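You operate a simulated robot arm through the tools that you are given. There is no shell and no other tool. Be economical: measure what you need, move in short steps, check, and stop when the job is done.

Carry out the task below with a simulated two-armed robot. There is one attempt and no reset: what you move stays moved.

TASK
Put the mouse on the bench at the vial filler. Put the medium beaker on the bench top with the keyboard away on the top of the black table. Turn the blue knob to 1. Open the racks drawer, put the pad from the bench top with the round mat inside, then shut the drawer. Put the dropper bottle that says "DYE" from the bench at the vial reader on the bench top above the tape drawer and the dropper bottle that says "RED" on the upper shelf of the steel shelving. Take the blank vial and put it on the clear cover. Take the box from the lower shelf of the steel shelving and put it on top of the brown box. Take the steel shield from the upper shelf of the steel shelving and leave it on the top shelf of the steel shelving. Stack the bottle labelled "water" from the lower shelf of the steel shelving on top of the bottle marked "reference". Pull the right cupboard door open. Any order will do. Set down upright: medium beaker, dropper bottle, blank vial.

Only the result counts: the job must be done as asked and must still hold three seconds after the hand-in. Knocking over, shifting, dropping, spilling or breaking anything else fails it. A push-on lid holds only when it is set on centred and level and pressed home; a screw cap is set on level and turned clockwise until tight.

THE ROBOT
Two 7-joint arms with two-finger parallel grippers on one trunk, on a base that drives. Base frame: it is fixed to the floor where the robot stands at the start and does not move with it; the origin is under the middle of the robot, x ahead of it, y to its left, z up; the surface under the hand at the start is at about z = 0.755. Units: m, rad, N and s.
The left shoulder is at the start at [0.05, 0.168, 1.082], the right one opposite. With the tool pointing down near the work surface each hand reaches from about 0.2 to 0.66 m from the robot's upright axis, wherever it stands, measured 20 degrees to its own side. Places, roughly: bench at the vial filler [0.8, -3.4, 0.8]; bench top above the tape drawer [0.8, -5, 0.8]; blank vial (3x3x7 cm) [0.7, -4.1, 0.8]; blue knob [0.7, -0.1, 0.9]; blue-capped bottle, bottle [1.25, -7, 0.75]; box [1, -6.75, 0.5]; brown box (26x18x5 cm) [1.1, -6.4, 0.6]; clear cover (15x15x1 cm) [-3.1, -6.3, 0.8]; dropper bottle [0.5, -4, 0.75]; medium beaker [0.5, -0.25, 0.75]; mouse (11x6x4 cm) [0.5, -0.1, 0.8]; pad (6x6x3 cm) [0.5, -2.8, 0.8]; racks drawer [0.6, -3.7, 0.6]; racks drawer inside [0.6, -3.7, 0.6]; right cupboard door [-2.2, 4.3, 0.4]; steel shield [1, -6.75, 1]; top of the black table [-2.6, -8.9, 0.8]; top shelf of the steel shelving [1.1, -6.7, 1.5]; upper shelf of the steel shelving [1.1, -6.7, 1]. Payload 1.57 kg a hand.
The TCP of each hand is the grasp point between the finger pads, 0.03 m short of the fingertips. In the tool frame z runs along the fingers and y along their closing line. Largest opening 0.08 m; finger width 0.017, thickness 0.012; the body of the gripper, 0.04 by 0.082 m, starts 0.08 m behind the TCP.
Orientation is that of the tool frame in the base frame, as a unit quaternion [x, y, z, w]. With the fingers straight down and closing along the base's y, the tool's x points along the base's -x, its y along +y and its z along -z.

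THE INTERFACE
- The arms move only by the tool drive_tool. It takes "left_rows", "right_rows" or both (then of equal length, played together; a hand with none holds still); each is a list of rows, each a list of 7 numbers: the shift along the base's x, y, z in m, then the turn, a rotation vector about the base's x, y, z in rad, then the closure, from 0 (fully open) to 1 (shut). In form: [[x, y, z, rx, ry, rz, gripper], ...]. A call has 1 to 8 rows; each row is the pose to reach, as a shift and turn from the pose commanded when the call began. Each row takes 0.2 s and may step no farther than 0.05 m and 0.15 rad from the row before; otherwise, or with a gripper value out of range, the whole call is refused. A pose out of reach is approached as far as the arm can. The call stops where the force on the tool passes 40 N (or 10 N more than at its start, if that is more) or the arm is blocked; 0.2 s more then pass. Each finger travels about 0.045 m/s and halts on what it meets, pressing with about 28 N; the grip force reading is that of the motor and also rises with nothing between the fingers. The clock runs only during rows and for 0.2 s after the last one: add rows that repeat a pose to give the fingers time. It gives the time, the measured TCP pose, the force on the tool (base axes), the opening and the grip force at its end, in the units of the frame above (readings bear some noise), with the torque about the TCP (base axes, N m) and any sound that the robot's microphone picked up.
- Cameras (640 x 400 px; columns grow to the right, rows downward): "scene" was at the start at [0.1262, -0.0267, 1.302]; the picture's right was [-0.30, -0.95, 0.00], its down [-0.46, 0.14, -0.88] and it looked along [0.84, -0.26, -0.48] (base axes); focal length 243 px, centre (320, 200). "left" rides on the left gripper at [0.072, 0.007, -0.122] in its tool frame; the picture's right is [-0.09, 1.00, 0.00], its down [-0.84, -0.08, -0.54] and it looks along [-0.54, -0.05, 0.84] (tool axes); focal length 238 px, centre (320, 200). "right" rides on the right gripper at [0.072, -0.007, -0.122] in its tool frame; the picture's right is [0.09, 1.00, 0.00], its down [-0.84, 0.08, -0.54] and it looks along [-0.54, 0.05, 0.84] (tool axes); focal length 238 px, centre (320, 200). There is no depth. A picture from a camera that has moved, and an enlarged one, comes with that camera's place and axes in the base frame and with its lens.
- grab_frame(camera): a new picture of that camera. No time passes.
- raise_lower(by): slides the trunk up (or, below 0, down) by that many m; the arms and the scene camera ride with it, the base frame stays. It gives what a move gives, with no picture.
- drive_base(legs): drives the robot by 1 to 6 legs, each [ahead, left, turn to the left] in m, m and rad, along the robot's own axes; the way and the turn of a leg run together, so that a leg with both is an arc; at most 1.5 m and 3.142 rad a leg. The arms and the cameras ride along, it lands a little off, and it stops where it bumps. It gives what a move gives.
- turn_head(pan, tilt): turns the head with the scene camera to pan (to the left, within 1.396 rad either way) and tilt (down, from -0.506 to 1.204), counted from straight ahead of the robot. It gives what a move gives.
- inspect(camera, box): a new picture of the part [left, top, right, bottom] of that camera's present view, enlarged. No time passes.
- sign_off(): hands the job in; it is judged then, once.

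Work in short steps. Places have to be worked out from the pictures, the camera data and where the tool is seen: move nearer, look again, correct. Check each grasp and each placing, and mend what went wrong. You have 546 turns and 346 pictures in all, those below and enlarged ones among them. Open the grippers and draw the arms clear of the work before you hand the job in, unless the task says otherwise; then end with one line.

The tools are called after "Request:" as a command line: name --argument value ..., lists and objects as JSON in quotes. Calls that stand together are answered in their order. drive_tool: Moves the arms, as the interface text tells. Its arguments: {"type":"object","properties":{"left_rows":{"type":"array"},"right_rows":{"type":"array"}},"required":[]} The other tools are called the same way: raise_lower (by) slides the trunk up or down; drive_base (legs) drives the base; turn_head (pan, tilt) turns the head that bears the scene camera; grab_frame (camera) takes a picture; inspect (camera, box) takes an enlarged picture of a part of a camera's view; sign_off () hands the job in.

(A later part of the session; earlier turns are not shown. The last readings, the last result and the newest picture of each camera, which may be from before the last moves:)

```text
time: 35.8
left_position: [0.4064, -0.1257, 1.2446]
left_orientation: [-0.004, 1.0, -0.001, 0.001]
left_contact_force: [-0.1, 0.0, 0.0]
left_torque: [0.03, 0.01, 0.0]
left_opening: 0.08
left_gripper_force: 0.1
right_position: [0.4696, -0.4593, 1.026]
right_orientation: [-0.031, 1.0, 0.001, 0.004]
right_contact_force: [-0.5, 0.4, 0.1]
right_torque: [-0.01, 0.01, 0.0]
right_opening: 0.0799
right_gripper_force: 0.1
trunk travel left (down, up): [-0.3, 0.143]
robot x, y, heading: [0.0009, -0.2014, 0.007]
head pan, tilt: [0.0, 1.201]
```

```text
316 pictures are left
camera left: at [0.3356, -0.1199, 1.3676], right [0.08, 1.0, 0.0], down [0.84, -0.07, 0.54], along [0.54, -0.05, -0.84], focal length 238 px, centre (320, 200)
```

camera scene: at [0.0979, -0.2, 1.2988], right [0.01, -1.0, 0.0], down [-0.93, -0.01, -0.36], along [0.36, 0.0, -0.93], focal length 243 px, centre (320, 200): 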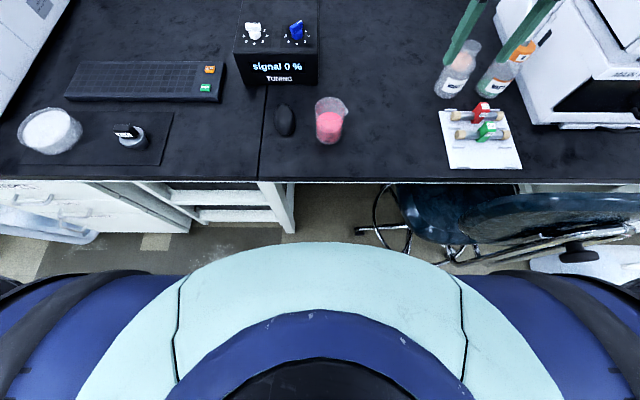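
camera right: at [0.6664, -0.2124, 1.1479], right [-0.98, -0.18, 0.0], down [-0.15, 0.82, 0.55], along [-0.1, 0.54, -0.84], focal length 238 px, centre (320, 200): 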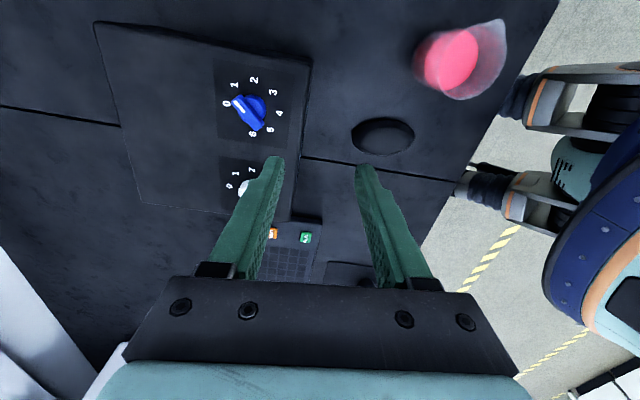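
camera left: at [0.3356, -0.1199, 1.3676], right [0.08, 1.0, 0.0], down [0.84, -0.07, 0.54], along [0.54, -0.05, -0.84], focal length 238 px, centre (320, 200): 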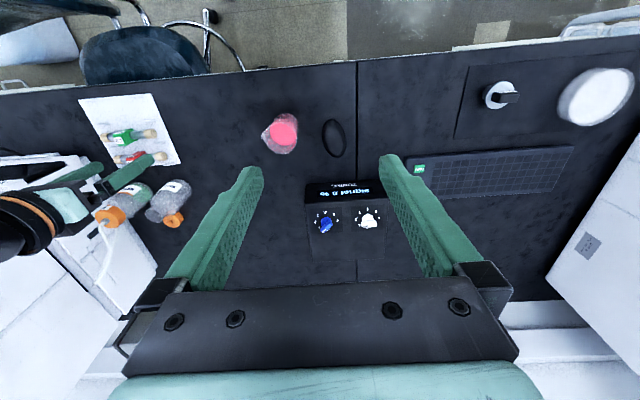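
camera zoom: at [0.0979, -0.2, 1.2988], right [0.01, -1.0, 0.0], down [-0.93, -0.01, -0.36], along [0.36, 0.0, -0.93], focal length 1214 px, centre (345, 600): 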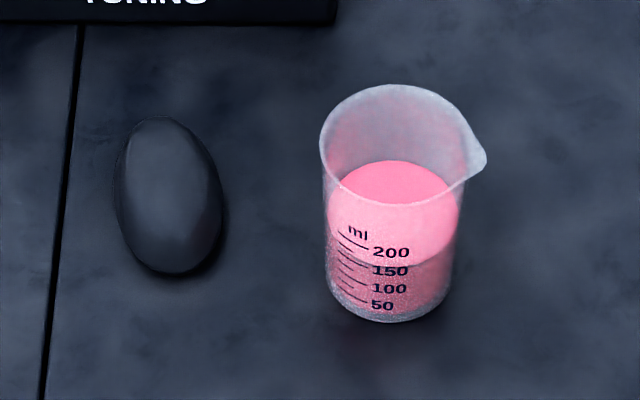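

The beaker is centred at (0.487, -0.221), about 67 mm wide, with its spout toward -y. I'll bring the right hand above it with a 60° yaw so the fingers miss the spout.

Request:
drive_tool --right_rows '[[0.003, 0.04, 0, 0, 0, 0.15, 0], [0.006, 0.08, 0, 0, 0, 0.3, 0], [0.009, 0.12, 0, 0, 0, 0.45, 0], [0.012, 0.16, 0, 0, 0, 0.6, 0], [0.015, 0.2, 0, 0, 0, 0.75, 0], [0.017, 0.238, 0, 0, 0, 0.9, 0], [0.017, 0.238, 0, 0, 0, 1.0, 0]]'

Request:
grab_frame --camera "right"

```text
time: 37.4
left_position: [0.4081, -0.1267, 1.2453]
left_orientation: [-0.004, 1.0, 0.0, 0.001]
left_contact_force: [0.5, 0.1, 0.0]
left_torque: [-0.01, 0.01, 0.01]
left_opening: 0.0801
left_gripper_force: 0.0
right_position: [0.4321, -0.3245, 1.0278]
right_orientation: [-0.509, 0.861, 0.003, 0.004]
right_contact_force: [0.8, 0.4, 0.1]
right_torque: [-0.02, 0.0, -0.02]
right_opening: 0.0802
right_gripper_force: 0.1
right hand out of reach, approached as far as the arm can: row 3, 4, 5, 6, 7
trunk travel left (down, up): [-0.3, 0.143]
robot x, y, heading: [0.0029, -0.2032, 0.012]
head pan, tilt: [0.0, 1.201]
```

```text
315 pictures are left
camera right: at [0.4028, -0.3929, 1.1488], right [-0.92, 0.4, 0.0], down [0.33, 0.76, 0.55], along [0.22, 0.51, -0.83], focal length 238 px, centre (320, 200)
```

right: 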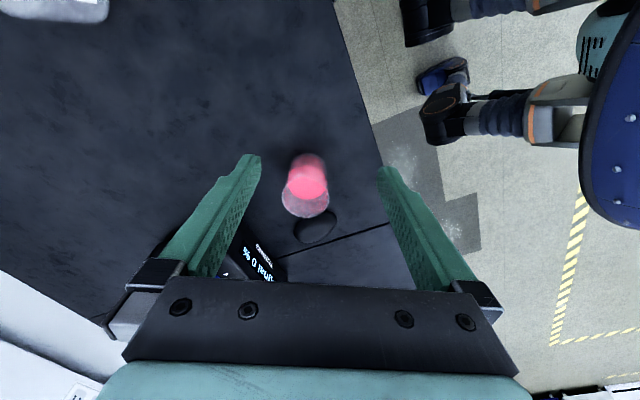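

The right arm can't work inward. I'll shift the base 0.2 m left so the beaker falls on its own side.

Request:
drive_base --legs '[[0, 0.2, 0]]'

Request:
drive_tool --right_rows '[[0.02, -0.04, 0, 0, 0, 0.0, 0], [0.04, -0.08, -0.02, 0, 0, 0.0, 0], [0.055, -0.1, -0.04, 0, 0, 0.0, 0], [0.055, -0.1, -0.06, 0, 0, 0.0, 0]]'

Request:
grab_frame --camera "right"

```text
time: 39.8
left_position: [0.4048, 0.0798, 1.2447]
left_orientation: [-0.004, 1.0, -0.001, 0.0]
left_contact_force: [0.3, -0.4, 0.5]
left_torque: [-0.01, 0.02, 0.02]
left_opening: 0.0799
left_gripper_force: 0.1
right_position: [0.4306, -0.1196, 1.028]
right_orientation: [-0.507, 0.862, 0.004, 0.004]
right_contact_force: [0.4, -0.2, 0.0]
right_torque: [-0.02, -0.03, 0.04]
right_opening: 0.0799
right_gripper_force: 0.0
trunk travel left (down, up): [-0.3, 0.143]
robot x, y, heading: [0.0028, 0.0006, 0.002]
head pan, tilt: [0.0, 1.201]
```

```text
time: 40.8
left_position: [0.4049, 0.0777, 1.2444]
left_orientation: [-0.004, 1.0, -0.001, 0.001]
left_contact_force: [0.3, -0.3, -0.3]
left_torque: [0.03, 0.01, 0.01]
left_opening: 0.0804
left_gripper_force: 0.2
right_position: [0.4858, -0.221, 0.9657]
right_orientation: [-0.508, 0.862, 0.004, 0.005]
right_contact_force: [0.6, 0.5, -0.3]
right_torque: [0.0, 0.01, -0.03]
right_opening: 0.0801
right_gripper_force: 0.1
trunk travel left (down, up): [-0.3, 0.143]
robot x, y, heading: [0.0025, 0.0017, 0.005]
head pan, tilt: [0.0, 1.201]
```

```text
314 pictures are left
camera right: at [0.4568, -0.2895, 1.0876], right [-0.92, 0.4, 0.0], down [0.34, 0.76, 0.55], along [0.22, 0.51, -0.83], focal length 238 px, centre (320, 200)
```

right: 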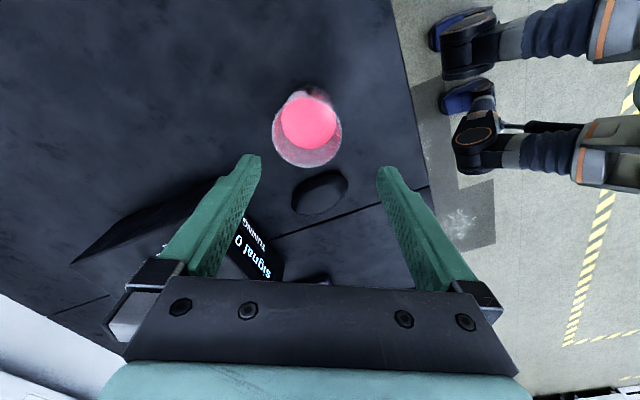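

I'll zoom to centre precisely on the beaker rim.

Request:
inspect --camera "right" --box '[240, 70, 400, 190]'

```text
3.33 times, centred on (320, 130) of right
camera zoom: at [0.4568, -0.2895, 1.0876], right [-0.92, 0.4, 0.0], down [0.34, 0.76, 0.55], along [0.22, 0.51, -0.83], focal length 794 px, centre (320, 433)
```

zoom: 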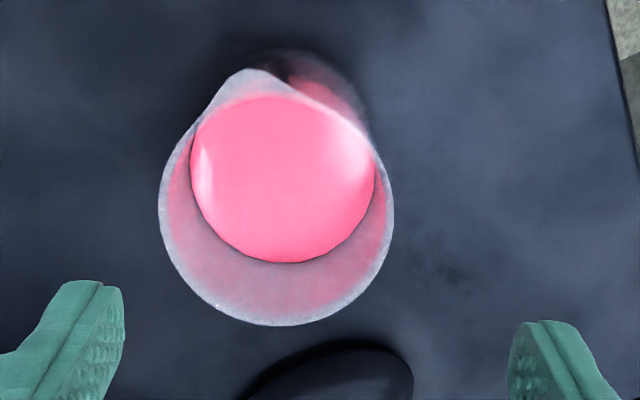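

The rim centre works out at (0.4965, -0.227). I'll move there and come down to just above the rim.

Request:
drive_tool --right_rows '[[0.0105, -0.006, -0.02, 0, 0, 0, 0], [0.0105, -0.006, -0.04, 0, 0, 0, 0]]'

Request:
inspect --camera "right" --box '[240, 70, 400, 190]'

```text
time: 41.4
left_position: [0.4054, 0.0785, 1.2447]
left_orientation: [-0.004, 1.0, -0.001, 0.001]
left_contact_force: [-0.3, 0.5, -1.0]
left_torque: [0.01, 0.01, -0.02]
left_opening: 0.0802
left_gripper_force: 0.1
right_position: [0.4963, -0.2264, 0.927]
right_orientation: [-0.508, 0.861, 0.004, 0.004]
right_contact_force: [-0.3, 0.5, 1.0]
right_torque: [0.03, -0.02, 0.03]
right_opening: 0.08
right_gripper_force: 0.1
trunk travel left (down, up): [-0.3, 0.143]
robot x, y, heading: [0.0029, -0.0011, 0.0]
head pan, tilt: [0.0, 1.201]
```

```text
3.33 times, centred on (320, 130) of right
camera zoom: at [0.4671, -0.2943, 1.0471], right [-0.92, 0.4, 0.0], down [0.33, 0.76, 0.55], along [0.22, 0.51, -0.83], focal length 794 px, centre (320, 433)
```

zoom: 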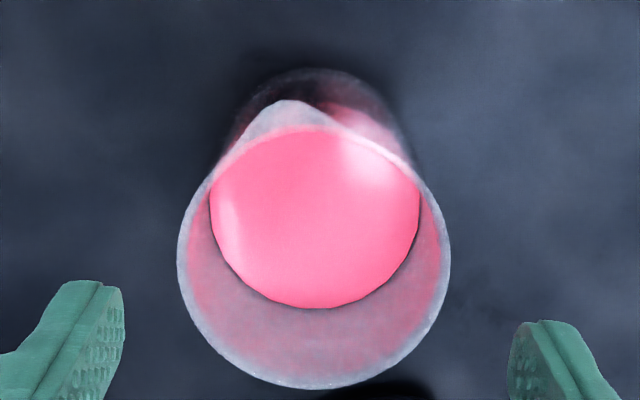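

The rim is centred between the fingers. I'll descend to TCP z≈0.805 and close.

Request:
drive_tool --right_rows '[[0, 0, -0.03, 0, 0, 0, 0], [0, 0, -0.06, 0, 0, 0, 0], [0, 0, -0.09, 0, 0, 0, 0], [0, 0, -0.122, 0, 0, 0, 0]]'

Request:
drive_tool --right_rows '[[0, 0, 0, 0, 0, 0, 0.3], [0, 0, 0, 0, 0, 0, 0.6], [0, 0, 0, 0, 0, 0, 1]]'

Request:
grab_frame --camera "right"

```text
time: 42.4
left_position: [0.4052, 0.0787, 1.2444]
left_orientation: [-0.004, 1.0, -0.002, 0.0]
left_contact_force: [0.6, 0.2, -0.2]
left_torque: [0.02, 0.0, 0.0]
left_opening: 0.08
left_gripper_force: 0.1
right_position: [0.4716, -0.2437, 0.8291]
right_orientation: [-0.507, 0.862, 0.004, 0.005]
right_contact_force: [0.2, 0.6, 0.0]
right_torque: [0.0, -0.03, 0.02]
right_opening: 0.0798
right_gripper_force: 0.0
right hand out of reach, approached as far as the arm can: row 3, 4
trunk travel left (down, up): [-0.3, 0.143]
robot x, y, heading: [0.0013, 0.0049, 0.007]
head pan, tilt: [0.0, 1.201]
```

```text
time: 43.2
left_position: [0.4047, 0.0784, 1.2448]
left_orientation: [-0.005, 1.0, -0.001, 0.0]
left_contact_force: [0.7, 0.1, -0.6]
left_torque: [0.0, -0.01, 0.0]
left_opening: 0.0799
left_gripper_force: 0.0
right_position: [0.4715, -0.2419, 0.8301]
right_orientation: [-0.508, 0.862, 0.004, 0.006]
right_contact_force: [-1.2, -0.8, -0.5]
right_torque: [0.04, -0.06, 0.01]
right_opening: 0.0159
right_gripper_force: 1.1
trunk travel left (down, up): [-0.3, 0.143]
robot x, y, heading: [0.0009, 0.0034, 0.007]
head pan, tilt: [0.0, 1.201]
```

```text
311 pictures are left
camera right: at [0.4427, -0.3105, 0.9507], right [-0.92, 0.4, 0.0], down [0.33, 0.76, 0.55], along [0.22, 0.51, -0.83], focal length 238 px, centre (320, 200)
```

right: 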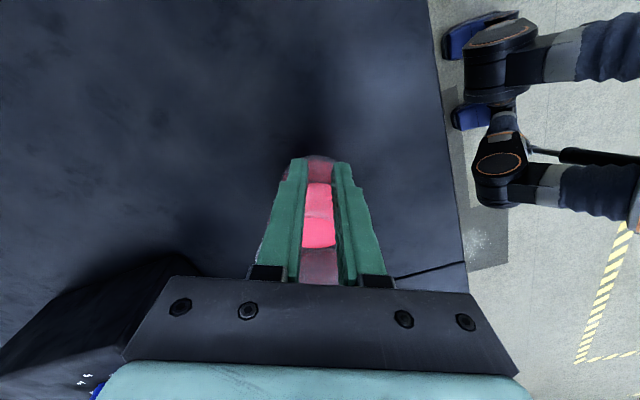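

The arm hit its limit partway down and drifted off the beaker, closing on nothing. The cause is again a trunk that is too high for this low TCP. I'll back away a little, open and rise.

Request:
drive_tool --right_rows '[[-0.01, -0.02, 0.0, 0, 0, 0, 1], [-0.015, -0.035, 0.0, 0, 0, 0, 1], [-0.015, -0.035, 0.04, 0, 0, 0, 1], [-0.015, -0.035, 0.08, 0, 0, 0, 0.5], [-0.015, -0.035, 0.13, 0, 0, 0, 0], [-0.015, -0.035, 0.16, 0, 0, 0, 0]]'

Request:
grab_frame --camera "right"

```text
time: 44.6
left_position: [0.4062, 0.0781, 1.2449]
left_orientation: [-0.004, 1.0, -0.001, 0.001]
left_contact_force: [0.6, 0.3, 0.9]
left_torque: [-0.01, 0.02, -0.02]
left_opening: 0.0799
left_gripper_force: 0.2
right_position: [0.4567, -0.2782, 0.9894]
right_orientation: [-0.507, 0.862, 0.004, 0.004]
right_contact_force: [0.6, 0.0, 1.0]
right_torque: [-0.02, -0.02, -0.04]
right_opening: 0.0659
right_gripper_force: 0.1
trunk travel left (down, up): [-0.3, 0.143]
robot x, y, heading: [0.0024, 0.0069, 0.009]
head pan, tilt: [0.0, 1.201]
```

```text
310 pictures are left
camera right: at [0.4288, -0.3463, 1.1105], right [-0.92, 0.4, 0.0], down [0.34, 0.76, 0.55], along [0.22, 0.51, -0.83], focal length 238 px, centre (320, 200)
```

right: 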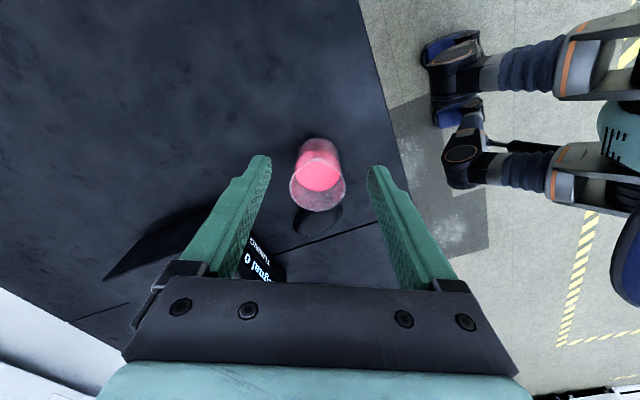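

The beaker stands untouched. I'll raise the hand 0.13 m and lower the trunk 0.15 m.

Request:
drive_tool --right_rows '[[0, 0, 0.04, 0, 0, 0, 0], [0, 0, 0.08, 0, 0, 0, 0], [0, 0, 0.12, 0, 0, 0, 0]]'

Request:
raise_lower --by -0.15

Request:
drive_tool --right_rows '[[0.015, 0.02, 0, 0, 0, 0, 0], [0.03, 0.045, 0, 0, 0, 0, 0]]'

Request:
grab_frame --camera "right"

```text
time: 45.4
left_position: [0.4064, 0.0795, 1.2455]
left_orientation: [-0.004, 1.0, 0.0, 0.001]
left_contact_force: [0.0, 0.3, -0.6]
left_torque: [0.0, -0.01, 0.01]
left_opening: 0.0802
left_gripper_force: 0.0
right_position: [0.4569, -0.2776, 1.1127]
right_orientation: [-0.508, 0.861, 0.004, 0.005]
right_contact_force: [0.2, -0.7, 0.3]
right_torque: [0.01, -0.02, -0.05]
right_opening: 0.0802
right_gripper_force: 0.0
trunk travel left (down, up): [-0.3, 0.143]
robot x, y, heading: [0.0021, 0.0061, 0.001]
head pan, tilt: [0.0, 1.201]
```

```text
time: 47.1
left_position: [0.4056, 0.079, 1.0947]
left_orientation: [-0.005, 1.0, -0.001, 0.001]
left_contact_force: [0.1, -0.3, -0.2]
left_torque: [0.01, -0.01, 0.0]
left_opening: 0.0802
left_gripper_force: 0.1
right_position: [0.4572, -0.2803, 0.9625]
right_orientation: [-0.507, 0.862, 0.003, 0.004]
right_contact_force: [0.1, 0.4, 0.6]
right_torque: [0.0, -0.03, 0.0]
right_opening: 0.0801
right_gripper_force: 0.1
trunk travel left (down, up): [-0.15, 0.293]
robot x, y, heading: [-0.0009, 0.0055, 0.004]
head pan, tilt: [0.0, 1.201]
```

```text
time: 47.7
left_position: [0.4064, 0.0783, 1.0938]
left_orientation: [-0.005, 1.0, -0.001, 0.001]
left_contact_force: [0.8, 0.4, -0.3]
left_torque: [0.01, 0.02, -0.02]
left_opening: 0.0802
left_gripper_force: 0.1
right_position: [0.4888, -0.2343, 0.96]
right_orientation: [-0.508, 0.862, 0.004, 0.005]
right_contact_force: [0.4, 0.5, -0.6]
right_torque: [0.01, -0.01, -0.02]
right_opening: 0.0801
right_gripper_force: 0.0
trunk travel left (down, up): [-0.15, 0.293]
robot x, y, heading: [0.0016, 0.0018, 0.005]
head pan, tilt: [0.0, 1.201]
```

```text
309 pictures are left
camera right: at [0.4594, -0.3027, 1.0816], right [-0.92, 0.4, 0.0], down [0.34, 0.76, 0.55], along [0.22, 0.51, -0.83], focal length 238 px, centre (320, 200)
```

right: 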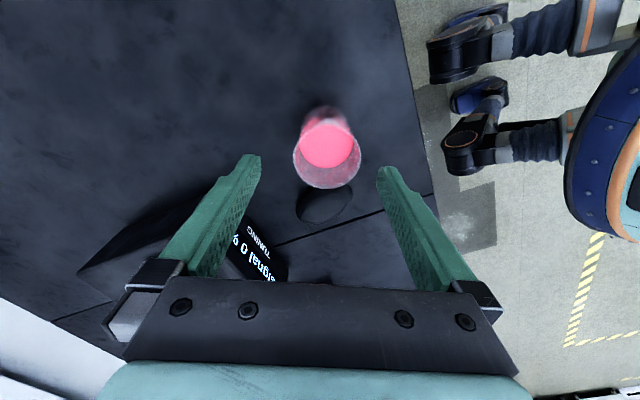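

The beaker is now at about (0.490, -0.218). I'll adjust and descend to just above the rim.

Request:
drive_tool --right_rows '[[0.001, 0.0165, 0, 0, 0, 0, 0], [0.001, 0.0165, -0.037, 0, 0, 0, 0]]'

Request:
inspect --camera "right" --box '[240, 70, 400, 190]'

```text
time: 48.3
left_position: [0.4063, 0.0789, 1.096]
left_orientation: [-0.005, 1.0, -0.001, 0.0]
left_contact_force: [-0.2, -0.4, -0.4]
left_torque: [0.01, -0.01, 0.02]
left_opening: 0.0801
left_gripper_force: 0.0
right_position: [0.4893, -0.2167, 0.9254]
right_orientation: [-0.508, 0.861, 0.003, 0.003]
right_contact_force: [-0.2, 0.9, -0.5]
right_torque: [0.06, -0.01, -0.01]
right_opening: 0.0799
right_gripper_force: 0.0
trunk travel left (down, up): [-0.15, 0.293]
robot x, y, heading: [-0.0002, 0.0072, 0.008]
head pan, tilt: [0.0, 1.201]
```

```text
3.33 times, centred on (320, 130) of right
camera zoom: at [0.46, -0.2849, 1.0462], right [-0.92, 0.4, 0.0], down [0.34, 0.76, 0.55], along [0.22, 0.51, -0.83], focal length 794 px, centre (320, 433)
```

zoom: 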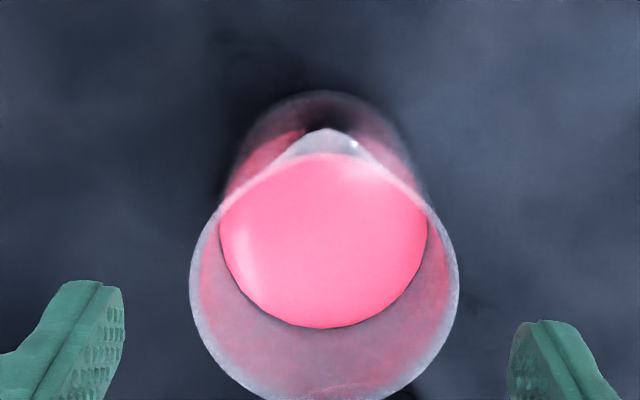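

It's centred within 2 mm. I'll descend in one call and watch the reach message before closing.

Request:
drive_tool --right_rows '[[-0.0015, 0.001, -0.03, 0, 0, 0, 0], [-0.0015, 0.001, -0.06, 0, 0, 0, 0], [-0.0015, 0.001, -0.09, 0, 0, 0, 0], [-0.0015, 0.001, -0.12, 0, 0, 0, 0]]'

```text
time: 49.3
left_position: [0.406, 0.0782, 1.0946]
left_orientation: [-0.005, 1.0, -0.001, 0.001]
left_contact_force: [-0.3, 0.1, 0.9]
left_torque: [0.0, 0.0, -0.01]
left_opening: 0.0799
left_gripper_force: 0.1
right_position: [0.4865, -0.2162, 0.8053]
right_orientation: [-0.508, 0.861, 0.004, 0.004]
right_contact_force: [1.0, 0.5, -0.3]
right_torque: [0.01, 0.0, 0.0]
right_opening: 0.0801
right_gripper_force: 0.1
trunk travel left (down, up): [-0.15, 0.293]
robot x, y, heading: [0.003, 0.0038, 0.006]
head pan, tilt: [0.0, 1.201]
```

Depth reached cleanly, so I'll close on the beaker.

Request:
drive_tool --right_rows '[[0, 0, 0, 0, 0, 0, 0.3], [0, 0, 0, 0, 0, 0, 0.6], [0, 0, 0, 0, 0, 0, 1]]'

Request:
grab_frame --camera "right"

```text
time: 50.1
left_position: [0.4063, 0.078, 1.0942]
left_orientation: [-0.004, 1.0, -0.001, 0.001]
left_contact_force: [-0.1, -0.4, -0.2]
left_torque: [-0.04, -0.01, -0.01]
left_opening: 0.0802
left_gripper_force: 0.1
right_position: [0.4865, -0.2157, 0.8063]
right_orientation: [-0.508, 0.861, 0.004, 0.005]
right_contact_force: [-0.3, 0.5, 0.6]
right_torque: [0.0, -0.02, -0.02]
right_opening: 0.0692
right_gripper_force: 28.5
trunk travel left (down, up): [-0.15, 0.293]
robot x, y, heading: [0.0013, 0.0038, 0.009]
head pan, tilt: [0.0, 1.201]
```

```text
307 pictures are left
camera right: at [0.4573, -0.2836, 0.9273], right [-0.92, 0.4, 0.0], down [0.34, 0.76, 0.55], along [0.22, 0.51, -0.83], focal length 238 px, centre (320, 200)
```

right: 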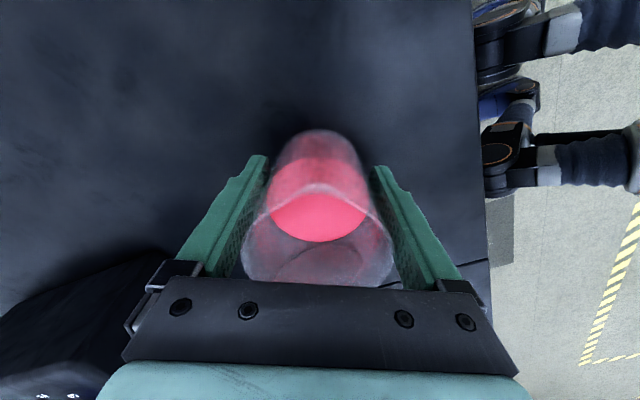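

Beaker gripped at 69 mm. I'll lift it gently straight up, then draw it back.

Request:
drive_tool --right_rows '[[0, 0, 0.02, 0, 0, 0, 1], [0, 0, 0.05, 0, 0, 0, 1], [0, 0, 0.08, 0, 0, 0, 1], [0, 0, 0.11, 0, 0, 0, 1], [-0.03, -0.02, 0.14, 0, 0, 0, 1], [-0.06, -0.04, 0.15, 0, 0, 0, 1], [-0.09, -0.06, 0.15, 0, 0, 0, 1]]'

Request:
drive_base --legs '[[0, -0.1, 0], [0, 0, -0.4]]'

Request:
grab_frame --camera "left"

Request:
grab_frame --camera "scene"

```text
time: 51.7
left_position: [0.4047, 0.0785, 1.0952]
left_orientation: [-0.005, 1.0, -0.001, 0.001]
left_contact_force: [-0.9, 0.2, 0.2]
left_torque: [-0.01, 0.03, 0.01]
left_opening: 0.0802
left_gripper_force: 0.0
right_position: [0.3966, -0.2776, 0.9529]
right_orientation: [-0.507, 0.862, 0.004, 0.005]
right_contact_force: [0.5, -0.4, -3.1]
right_torque: [-0.01, 0.01, 0.0]
right_opening: 0.0691
right_gripper_force: 28.0
trunk travel left (down, up): [-0.15, 0.293]
robot x, y, heading: [0.0027, 0.0022, 0.009]
head pan, tilt: [0.0, 1.201]
```

```text
time: 54.5
left_position: [0.4044, -0.1838, 1.0947]
left_orientation: [0.193, 0.981, -0.001, 0.002]
left_contact_force: [0.4, -0.8, 0.5]
left_torque: [0.0, 0.04, 0.02]
left_opening: 0.0802
left_gripper_force: 0.0
right_position: [0.2582, -0.5089, 0.9543]
right_orientation: [-0.327, 0.945, 0.002, 0.005]
right_contact_force: [-0.1, 0.0, -2.1]
right_torque: [-0.06, 0.01, -0.01]
right_opening: 0.0685
right_gripper_force: 28.3
trunk travel left (down, up): [-0.15, 0.293]
robot x, y, heading: [0.0007, -0.0947, -0.388]
head pan, tilt: [0.0, 1.201]
```

```text
306 pictures are left
camera left: at [0.3402, -0.15, 1.2176], right [0.46, 0.89, 0.0], down [0.74, -0.39, 0.54], along [0.48, -0.25, -0.84], focal length 238 px, centre (320, 200)
```

left: 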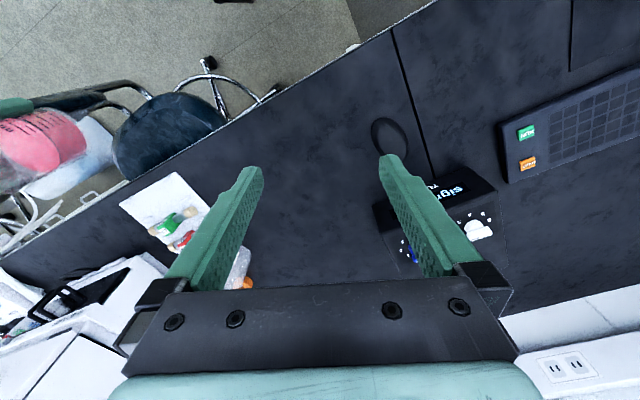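

```text
305 pictures are left
camera scene: at [0.0899, -0.1319, 1.1488], right [-0.38, -0.92, 0.0], down [-0.86, 0.36, -0.36], along [0.33, -0.14, -0.93], focal length 243 px, centre (320, 200)
```

scene: 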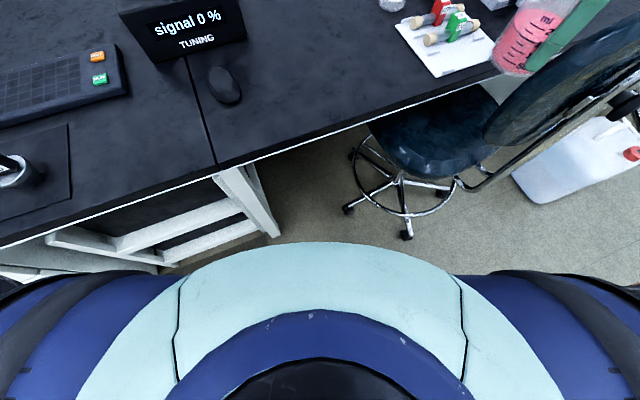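

The beaker is held well. The mouse is at (0.528, -0.101), with its long axis nearly along x. I'll bring the left hand above it with its yaw squared.

Request:
drive_tool --left_rows '[[0.02, 0.014, -0.03, 0, 0, 0.08, 0], [0.04, 0.028, -0.06, 0, 0, 0.16, 0], [0.062, 0.042, -0.09, 0, 0, 0.24, 0], [0.083, 0.056, -0.12, 0, 0, 0.32, 0], [0.104, 0.07, -0.15, 0, 0, 0.4, 0], [0.124, 0.083, -0.19, 0, 0, 0.47, 0]]'

Request:
grab_frame --camera "left"

```text
time: 55.9
left_position: [0.5299, -0.1015, 0.9065]
left_orientation: [-0.042, 0.999, -0.001, 0.001]
left_contact_force: [-0.8, -0.5, 0.4]
left_torque: [-0.02, -0.02, 0.02]
left_opening: 0.0799
left_gripper_force: 0.1
right_position: [0.2595, -0.507, 0.9548]
right_orientation: [-0.327, 0.945, 0.002, 0.005]
right_contact_force: [-0.5, -0.4, -1.7]
right_torque: [-0.03, 0.03, -0.03]
right_opening: 0.0689
right_gripper_force: 28.5
trunk travel left (down, up): [-0.15, 0.293]
robot x, y, heading: [0.001, -0.0931, -0.392]
head pan, tilt: [0.0, 1.201]
```

```text
304 pictures are left
camera left: at [0.458, -0.0994, 1.0291], right [0.01, 1.0, 0.0], down [0.84, -0.01, 0.54], along [0.54, -0.01, -0.84], focal length 238 px, centre (320, 200)
```

left: 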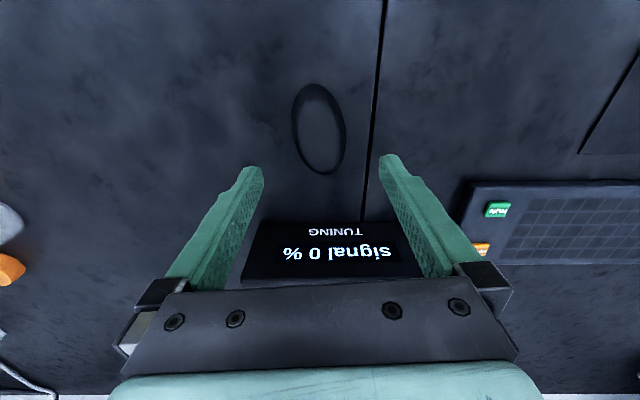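

The mouse is centred and tilted about 15°. I'll turn 0.17 rad more, descend to TCP 0.790 and close.

Request:
drive_tool --left_rows '[[0, 0, -0.03, 0, 0, 0.1, 0], [0, 0, -0.06, 0, 0, 0.17, 0], [0, 0, -0.09, 0, 0, 0.17, 0], [0, 0, -0.115, 0, 0, 0.17, 0], [0, 0, -0.115, 0, 0, 0.17, 0.5], [0, 0, -0.115, 0, 0, 0.17, 1], [0, 0, -0.115, 0, 0, 0.17, 1]]'

Request:
grab_frame --camera "left"

```text
time: 57.5
left_position: [0.5277, -0.1013, 0.7898]
left_orientation: [-0.125, 0.992, -0.001, 0.001]
left_contact_force: [-0.1, -0.2, -0.8]
left_torque: [-0.04, -0.03, -0.01]
left_opening: 0.0575
left_gripper_force: 26.4
right_position: [0.2582, -0.507, 0.9529]
right_orientation: [-0.328, 0.945, 0.002, 0.005]
right_contact_force: [0.0, 0.5, -2.2]
right_torque: [-0.04, 0.03, -0.02]
right_opening: 0.0684
right_gripper_force: 28.0
trunk travel left (down, up): [-0.15, 0.293]
robot x, y, heading: [0.0039, -0.0909, -0.392]
head pan, tilt: [0.0, 1.201]
```

```text
303 pictures are left
camera left: at [0.4579, -0.1119, 0.9132], right [-0.16, 0.99, 0.0], down [0.83, 0.13, 0.54], along [0.54, 0.08, -0.84], focal length 238 px, centre (320, 200)
```

left: 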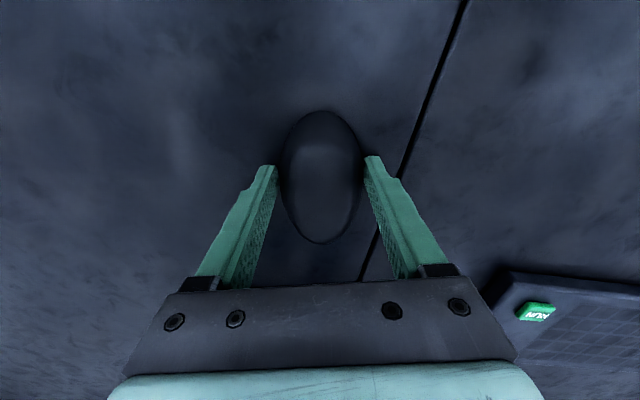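

Mouse gripped at 57 mm. I'll lift it and draw it back, then look along the route with the head turned right.

Request:
drive_tool --left_rows '[[0, 0, 0.04, 0, 0, 0, 1], [0, 0, 0.08, 0, 0, 0, 1], [0, 0, 0.12, 0, 0, 0, 1], [-0.04, 0, 0.14, 0, 0, 0, 1], [-0.08, 0, 0.15, 0, 0, 0, 1], [-0.12, 0, 0.15, 0, 0, 0, 1], [-0.15, 0, 0.15, 0, 0, 0, 1]]'

Request:
turn_head --pan -1.1 --tilt 0.4

Request:
grab_frame --camera "scene"

Request:
grab_frame --camera "left"

```text
time: 59.0
left_position: [0.3788, -0.0992, 0.9386]
left_orientation: [-0.125, 0.992, -0.001, 0.001]
left_contact_force: [0.6, 0.4, -0.8]
left_torque: [0.0, 0.02, -0.02]
left_opening: 0.0573
left_gripper_force: 28.0
right_position: [0.2577, -0.5075, 0.9541]
right_orientation: [-0.327, 0.945, 0.003, 0.004]
right_contact_force: [-0.9, 0.9, -2.8]
right_torque: [-0.02, 0.03, -0.03]
right_opening: 0.0686
right_gripper_force: 28.3
trunk travel left (down, up): [-0.15, 0.293]
robot x, y, heading: [0.0038, -0.0945, -0.389]
head pan, tilt: [0.0, 1.201]
```

```text
time: 60.4
left_position: [0.3797, -0.1001, 0.9412]
left_orientation: [-0.125, 0.992, -0.001, 0.001]
left_contact_force: [-0.1, 0.0, -0.8]
left_torque: [0.0, 0.0, 0.04]
left_opening: 0.0573
left_gripper_force: 27.9
right_position: [0.2577, -0.5065, 0.9547]
right_orientation: [-0.327, 0.945, 0.003, 0.005]
right_contact_force: [-0.7, 0.4, -2.3]
right_torque: [-0.01, 0.04, 0.0]
right_opening: 0.0689
right_gripper_force: 27.9
trunk travel left (down, up): [-0.15, 0.293]
robot x, y, heading: [-0.0001, -0.0924, -0.392]
head pan, tilt: [-1.1, 0.4]
```

```text
302 pictures are left
camera scene: at [0.0457, -0.2027, 1.2116], right [-1.0, -0.08, 0.0], down [-0.03, 0.39, -0.92], along [0.07, -0.92, -0.39], focal length 243 px, centre (320, 200)
```

scene: 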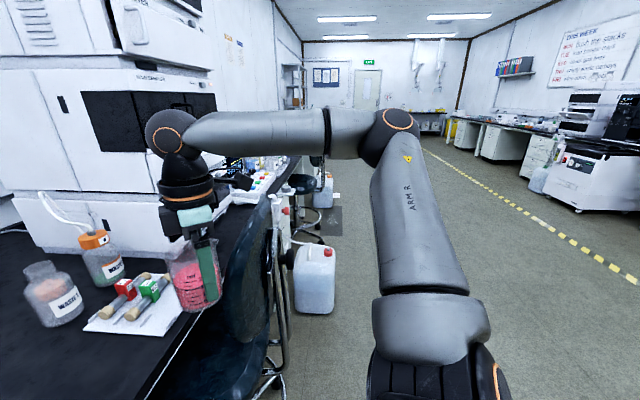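

```text
301 pictures are left
camera left: at [0.3091, -0.1111, 1.0635], right [-0.16, 0.99, 0.0], down [0.83, 0.13, 0.54], along [0.54, 0.08, -0.84], focal length 238 px, centre (320, 200)
```

left: 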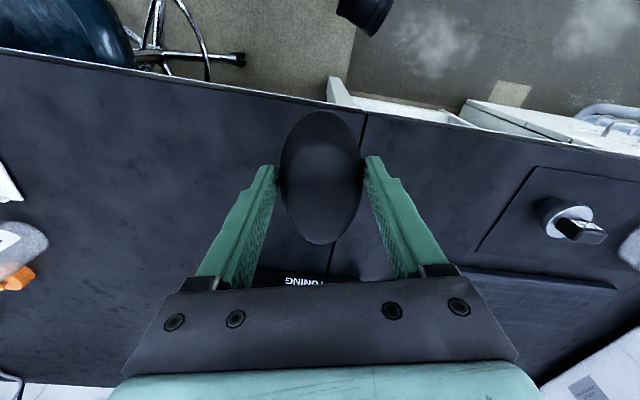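

The aisle beside the bench is clear beyond the chair and the jug at (0.16, -1.3). I'll square up, back off to x≈-0.6, and strafe right to y≈-2.9.

Request:
drive_base --legs '[[-0.2, 0, 0], [0, 0, 0.39], [-0.4, 0, 0], [0, -1.4, 0], [0, -1.4, 0]]'

Request:
turn_head --pan -0.3 --tilt 0.5

Request:
grab_frame --camera "scene"

```text
time: 89.3
left_position: [-0.2762, -2.6603, 0.941]
left_orientation: [-0.319, 0.948, -0.001, 0.001]
left_contact_force: [-0.9, -0.2, -1.4]
left_torque: [0.01, -0.02, -0.04]
left_opening: 0.0569
left_gripper_force: 28.0
right_position: [-0.2291, -3.0841, 0.9542]
right_orientation: [-0.509, 0.861, 0.003, 0.004]
right_contact_force: [-0.1, 0.5, -1.8]
right_torque: [-0.01, 0.01, 0.0]
right_opening: 0.0684
right_gripper_force: 27.8
trunk travel left (down, up): [-0.15, 0.293]
robot x, y, heading: [-0.6268, -2.8057, 0.009]
head pan, tilt: [-1.1, 0.4]
```

```text
time: 90.4
left_position: [-0.2754, -2.66, 0.9412]
left_orientation: [-0.318, 0.948, -0.001, 0.002]
left_contact_force: [-0.1, -0.6, -1.3]
left_torque: [-0.01, 0.01, -0.02]
left_opening: 0.057
left_gripper_force: 28.2
right_position: [-0.2302, -3.0846, 0.9547]
right_orientation: [-0.509, 0.861, 0.003, 0.004]
right_contact_force: [0.4, -0.1, -2.6]
right_torque: [-0.01, 0.01, 0.01]
right_opening: 0.0686
right_gripper_force: 28.1
trunk travel left (down, up): [-0.15, 0.293]
robot x, y, heading: [-0.6258, -2.807, 0.007]
head pan, tilt: [-0.3, 0.499]
```

```text
300 pictures are left
camera scene: at [-0.4993, -2.8296, 1.2025], right [-0.29, -0.96, 0.0], down [-0.46, 0.14, -0.88], along [0.84, -0.25, -0.48], focal length 243 px, centre (320, 200)
```

scene: 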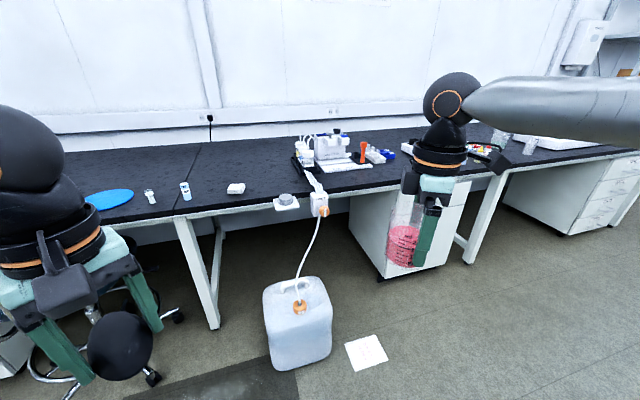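

I'll zoom in on the bench at the filler.

Request:
inspect --camera "scene" --box '[80, 110, 400, 310]'

Request:
inspect --camera "scene" --box '[260, 120, 400, 220]'

Request:
inspect --camera "scene" --box '[380, 110, 640, 290]'

```text
2.00 times, centred on (240, 210) of scene
camera zoom: at [-0.4993, -2.8296, 1.2025], right [-0.29, -0.96, 0.0], down [-0.46, 0.14, -0.88], along [0.84, -0.25, -0.48], focal length 486 px, centre (480, 180)
```

zoom: 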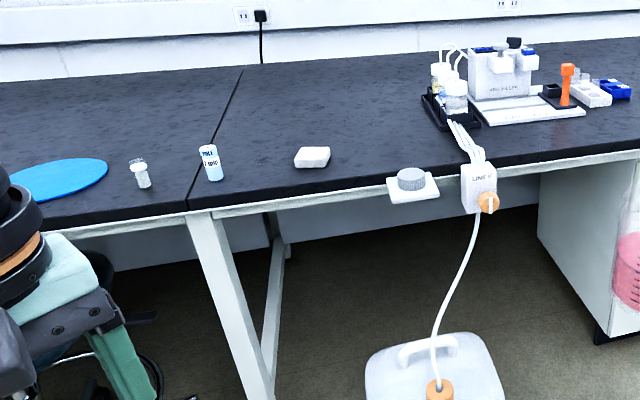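

```text
4.00 times, centred on (330, 170) of scene
camera zoom: at [-0.4993, -2.8296, 1.2025], right [-0.29, -0.96, 0.0], down [-0.46, 0.14, -0.88], along [0.84, -0.25, -0.48], focal length 971 px, centre (280, 320)
```

zoom: 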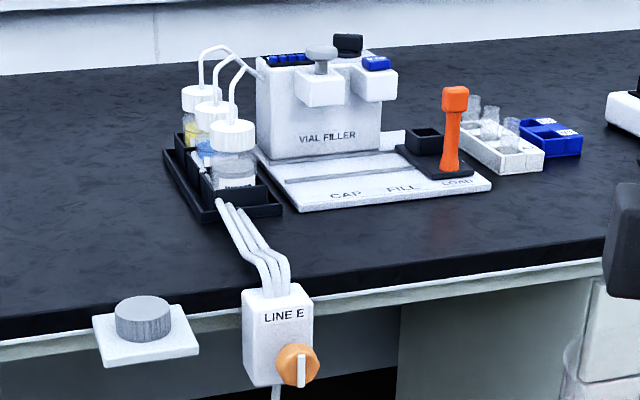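

```text
2.22 times, centred on (510, 200) of scene
camera zoom: at [-0.4993, -2.8296, 1.2025], right [-0.29, -0.96, 0.0], down [-0.46, 0.14, -0.88], along [0.84, -0.25, -0.48], focal length 540 px, centre (-102, 200)
```

zoom: 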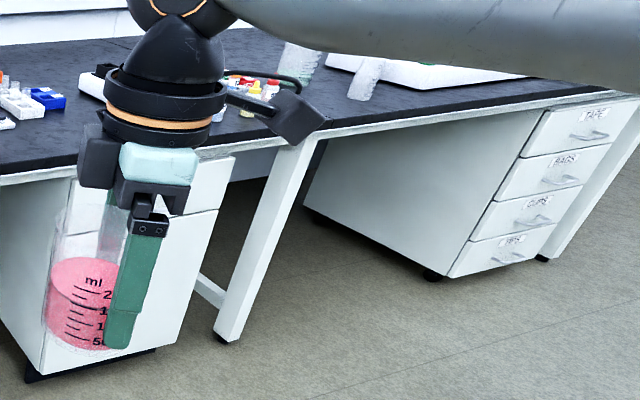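

The filler's front strip is free around (0.45, -3.35), so the mouse goes there. The jug at (0.14, -2.92) rules out a straight approach further left. I'll strafe to y≈-3.55 and then move ahead.

Request:
drive_base --legs '[[0, -0.75, 0], [0.5, 0, 0]]'

Request:
turn_head --pan 0 --tilt 0.8

Request:
grab_frame --camera "scene"

```text
time: 100.0
left_position: [0.232, -3.4185, 0.9406]
left_orientation: [-0.31, 0.951, -0.001, 0.001]
left_contact_force: [0.5, -0.1, -1.3]
left_torque: [-0.01, 0.0, 0.01]
left_opening: 0.0564
left_gripper_force: 27.8
right_position: [0.2713, -3.8416, 0.9543]
right_orientation: [-0.499, 0.867, 0.003, 0.004]
right_contact_force: [-0.4, 0.3, -2.7]
right_torque: [-0.04, 0.03, -0.03]
right_opening: 0.0684
right_gripper_force: 27.6
trunk travel left (down, up): [-0.15, 0.293]
robot x, y, heading: [-0.1193, -3.5507, -0.013]
head pan, tilt: [-0.3, 0.499]
```

```text
time: 100.8
left_position: [0.233, -3.4177, 0.9411]
left_orientation: [-0.31, 0.951, 0.0, 0.001]
left_contact_force: [-0.5, 0.3, -0.5]
left_torque: [0.01, 0.04, -0.01]
left_opening: 0.0568
left_gripper_force: 27.8
right_position: [0.2703, -3.8417, 0.9532]
right_orientation: [-0.5, 0.866, 0.004, 0.004]
right_contact_force: [-0.1, 0.2, -3.0]
right_torque: [-0.02, -0.02, -0.02]
right_opening: 0.0683
right_gripper_force: 28.5
trunk travel left (down, up): [-0.15, 0.293]
robot x, y, heading: [-0.1247, -3.555, -0.014]
head pan, tilt: [0.0, 0.799]
```

```text
296 pictures are left
camera scene: at [0.0002, -3.5553, 1.1765], right [-0.01, -1.0, 0.0], down [-0.72, 0.01, -0.7], along [0.7, -0.01, -0.72], focal length 243 px, centre (320, 200)
```

scene: 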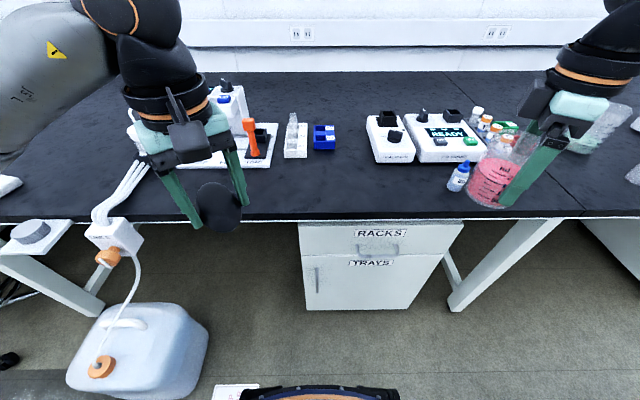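

The area in front of the filler plate is clear. I'll carry the mouse to (0.44, -3.40), lower it to the grip height (TCP 0.790) and check before releasing.

Request:
drive_tool --left_rows '[[0.045, 0.004, 0, 0, 0, 0, 1], [0.09, 0.008, 0, 0, 0, 0, 1], [0.135, 0.012, 0, 0, 0, 0, 1], [0.175, 0.016, -0.01, 0, 0, 0, 1], [0.205, 0.018, -0.04, 0, 0, 0, 1], [0.207, 0.018, -0.08, 0, 0, 0, 1], [0.207, 0.018, -0.12, 0, 0, 0, 1], [0.207, 0.018, -0.149, 0, 0, 0, 1]]'

Request:
grab_frame --camera "scene"

```text
time: 102.5
left_position: [0.4382, -3.3994, 0.79]
left_orientation: [-0.31, 0.951, -0.001, 0.001]
left_contact_force: [1.6, 0.3, -0.6]
left_torque: [0.02, 0.03, -0.02]
left_opening: 0.0566
left_gripper_force: 28.4
right_position: [0.2707, -3.8416, 0.9541]
right_orientation: [-0.499, 0.866, 0.003, 0.004]
right_contact_force: [-0.7, -0.3, -3.5]
right_torque: [-0.03, -0.01, 0.0]
right_opening: 0.0683
right_gripper_force: 27.8
trunk travel left (down, up): [-0.15, 0.293]
robot x, y, heading: [-0.12, -3.5547, -0.014]
head pan, tilt: [0.0, 0.799]
```

```text
295 pictures are left
camera scene: at [0.0002, -3.5552, 1.1765], right [-0.01, -1.0, 0.0], down [-0.72, 0.01, -0.7], along [0.7, -0.01, -0.72], focal length 243 px, centre (320, 200)
```

scene: 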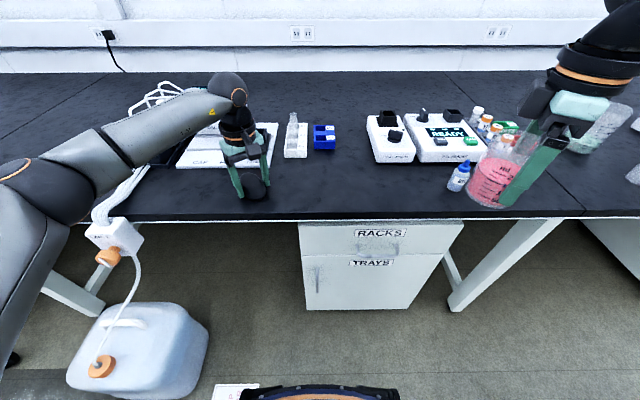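

The mouse is on the surface. I'll release it and lift straight up.

Request:
drive_tool --left_rows '[[0, 0, 0, 0, 0, 0, 0.5], [0, 0, 0, 0, 0, 0, 0], [0, 0, 0, 0, 0, 0, 0], [0, 0, 0.04, 0, 0, 0, 0], [0, 0, 0.08, 0, 0, 0, 0], [-0.03, 0, 0.12, 0, 0, 0, 0], [-0.07, 0.0, 0.15, 0, 0, 0, 0]]'

Request:
grab_frame --camera "scene"

Request:
inspect --camera "scene" --box '[340, 90, 540, 215]'

```text
time: 104.2
left_position: [0.3675, -3.3993, 0.942]
left_orientation: [-0.31, 0.951, 0.0, 0.001]
left_contact_force: [-0.9, 0.0, 0.0]
left_torque: [0.01, 0.01, 0.01]
left_opening: 0.08
left_gripper_force: 0.1
right_position: [0.2696, -3.842, 0.954]
right_orientation: [-0.499, 0.866, 0.004, 0.003]
right_contact_force: [0.3, -0.2, -2.7]
right_torque: [-0.02, 0.03, 0.03]
right_opening: 0.0689
right_gripper_force: 28.0
trunk travel left (down, up): [-0.15, 0.293]
robot x, y, heading: [-0.1216, -3.5565, -0.015]
head pan, tilt: [0.0, 0.799]
```

```text
294 pictures are left
camera scene: at [-0.0001, -3.5552, 1.1765], right [-0.01, -1.0, 0.0], down [-0.72, 0.01, -0.7], along [0.7, -0.01, -0.72], focal length 243 px, centre (320, 200)
```

scene: 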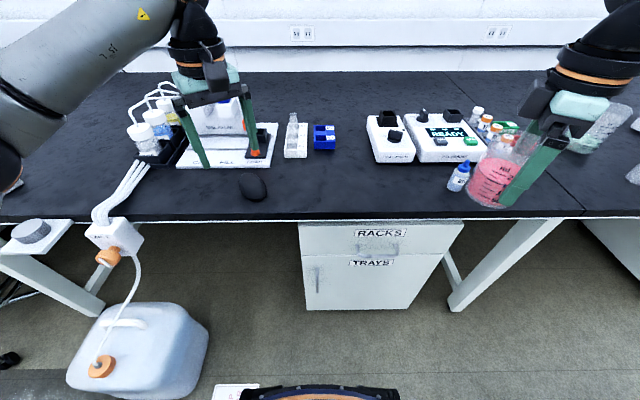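

```text
3.20 times, centred on (440, 152) of scene
camera zoom: at [-0.0001, -3.5552, 1.1765], right [-0.01, -1.0, 0.0], down [-0.72, 0.01, -0.7], along [0.7, -0.01, -0.72], focal length 777 px, centre (-64, 352)
```

zoom: 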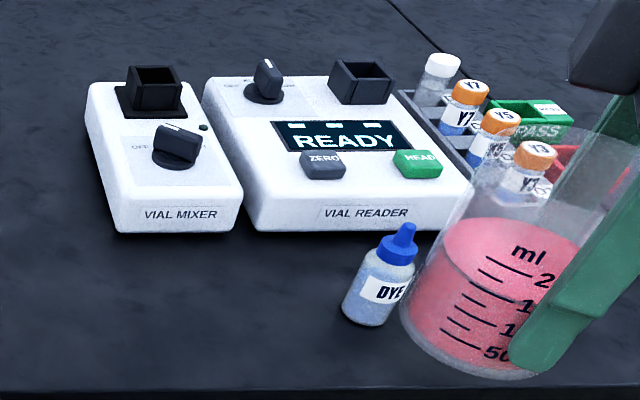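

The mouse is placed. The DYE bottle, the blank vial (clear, white cap) and the tray are visible. I'll draw the beaker hand in closer and strafe right to take the blank vial with the left hand.

Request:
drive_tool --right_rows '[[-0.04, 0.01, 0.02, 0, 0, 0, 1], [-0.08, 0.02, 0.02, 0, 0, 0, 1], [-0.12, 0.03, 0.02, 0, 0, 0, 1]]'

Request:
drive_base --legs '[[0, -0.75, 0]]'

Request:
grab_frame --camera "scene"

Request:
grab_frame --camera "left"

```text
time: 105.0
left_position: [0.3666, -3.3998, 0.9425]
left_orientation: [-0.31, 0.951, -0.001, 0.001]
left_contact_force: [-0.6, -0.5, -0.1]
left_torque: [-0.05, -0.02, 0.03]
left_opening: 0.08
left_gripper_force: 0.0
right_position: [0.1496, -3.813, 0.9763]
right_orientation: [-0.499, 0.866, 0.002, 0.004]
right_contact_force: [0.0, 0.3, -2.6]
right_torque: [-0.05, 0.04, 0.0]
right_opening: 0.0684
right_gripper_force: 28.3
trunk travel left (down, up): [-0.15, 0.293]
robot x, y, heading: [-0.1192, -3.5525, -0.017]
head pan, tilt: [0.0, 0.799]
```

```text
time: 111.9
left_position: [0.357, -4.1461, 0.9422]
left_orientation: [-0.308, 0.951, 0.0, 0.002]
left_contact_force: [0.3, 0.4, -0.2]
left_torque: [-0.01, -0.01, 0.02]
left_opening: 0.08
left_gripper_force: 0.0
right_position: [0.1391, -4.5583, 0.9761]
right_orientation: [-0.498, 0.867, 0.002, 0.004]
right_contact_force: [-0.3, -0.4, -1.4]
right_torque: [-0.02, 0.01, 0.01]
right_opening: 0.0683
right_gripper_force: 28.5
trunk travel left (down, up): [-0.15, 0.293]
robot x, y, heading: [-0.1298, -4.2994, -0.021]
head pan, tilt: [0.0, 0.799]
```

```text
292 pictures are left
camera scene: at [-0.0111, -4.2999, 1.1765], right [-0.02, -1.0, 0.0], down [-0.72, 0.01, -0.7], along [0.7, -0.01, -0.72], focal length 243 px, centre (320, 200)
```

scene: 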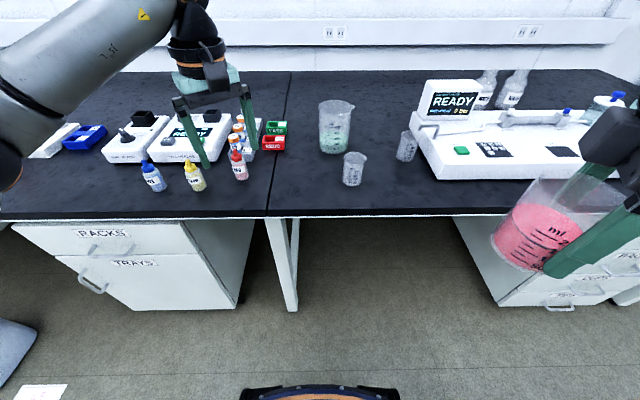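

```text
291 pictures are left
camera left: at [0.2954, -4.1824, 1.0644], right [-0.51, 0.86, 0.0], down [0.72, 0.43, 0.54], along [0.47, 0.28, -0.84], focal length 238 px, centre (320, 200)
```

left: 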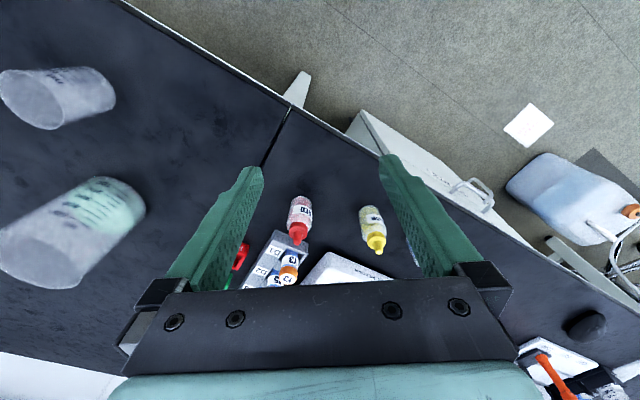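

I'll enlarge the tray region from the head camera.

Request:
inspect --camera "scene" --box '[130, 100, 310, 200]'

```text
3.56 times, centred on (220, 150) of scene
camera zoom: at [-0.0111, -4.2999, 1.1765], right [-0.02, -1.0, 0.0], down [-0.72, 0.01, -0.7], along [0.7, -0.01, -0.72], focal length 863 px, centre (676, 378)
```

zoom: 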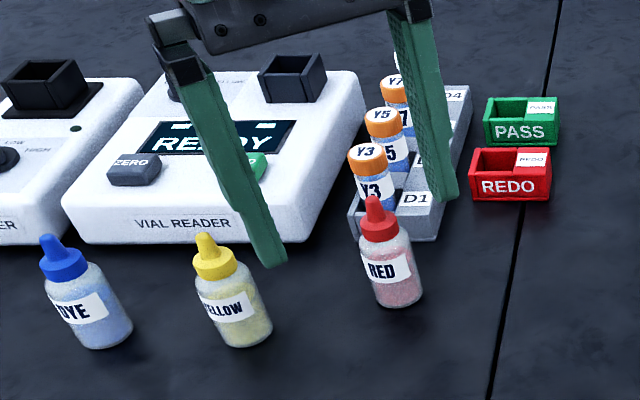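

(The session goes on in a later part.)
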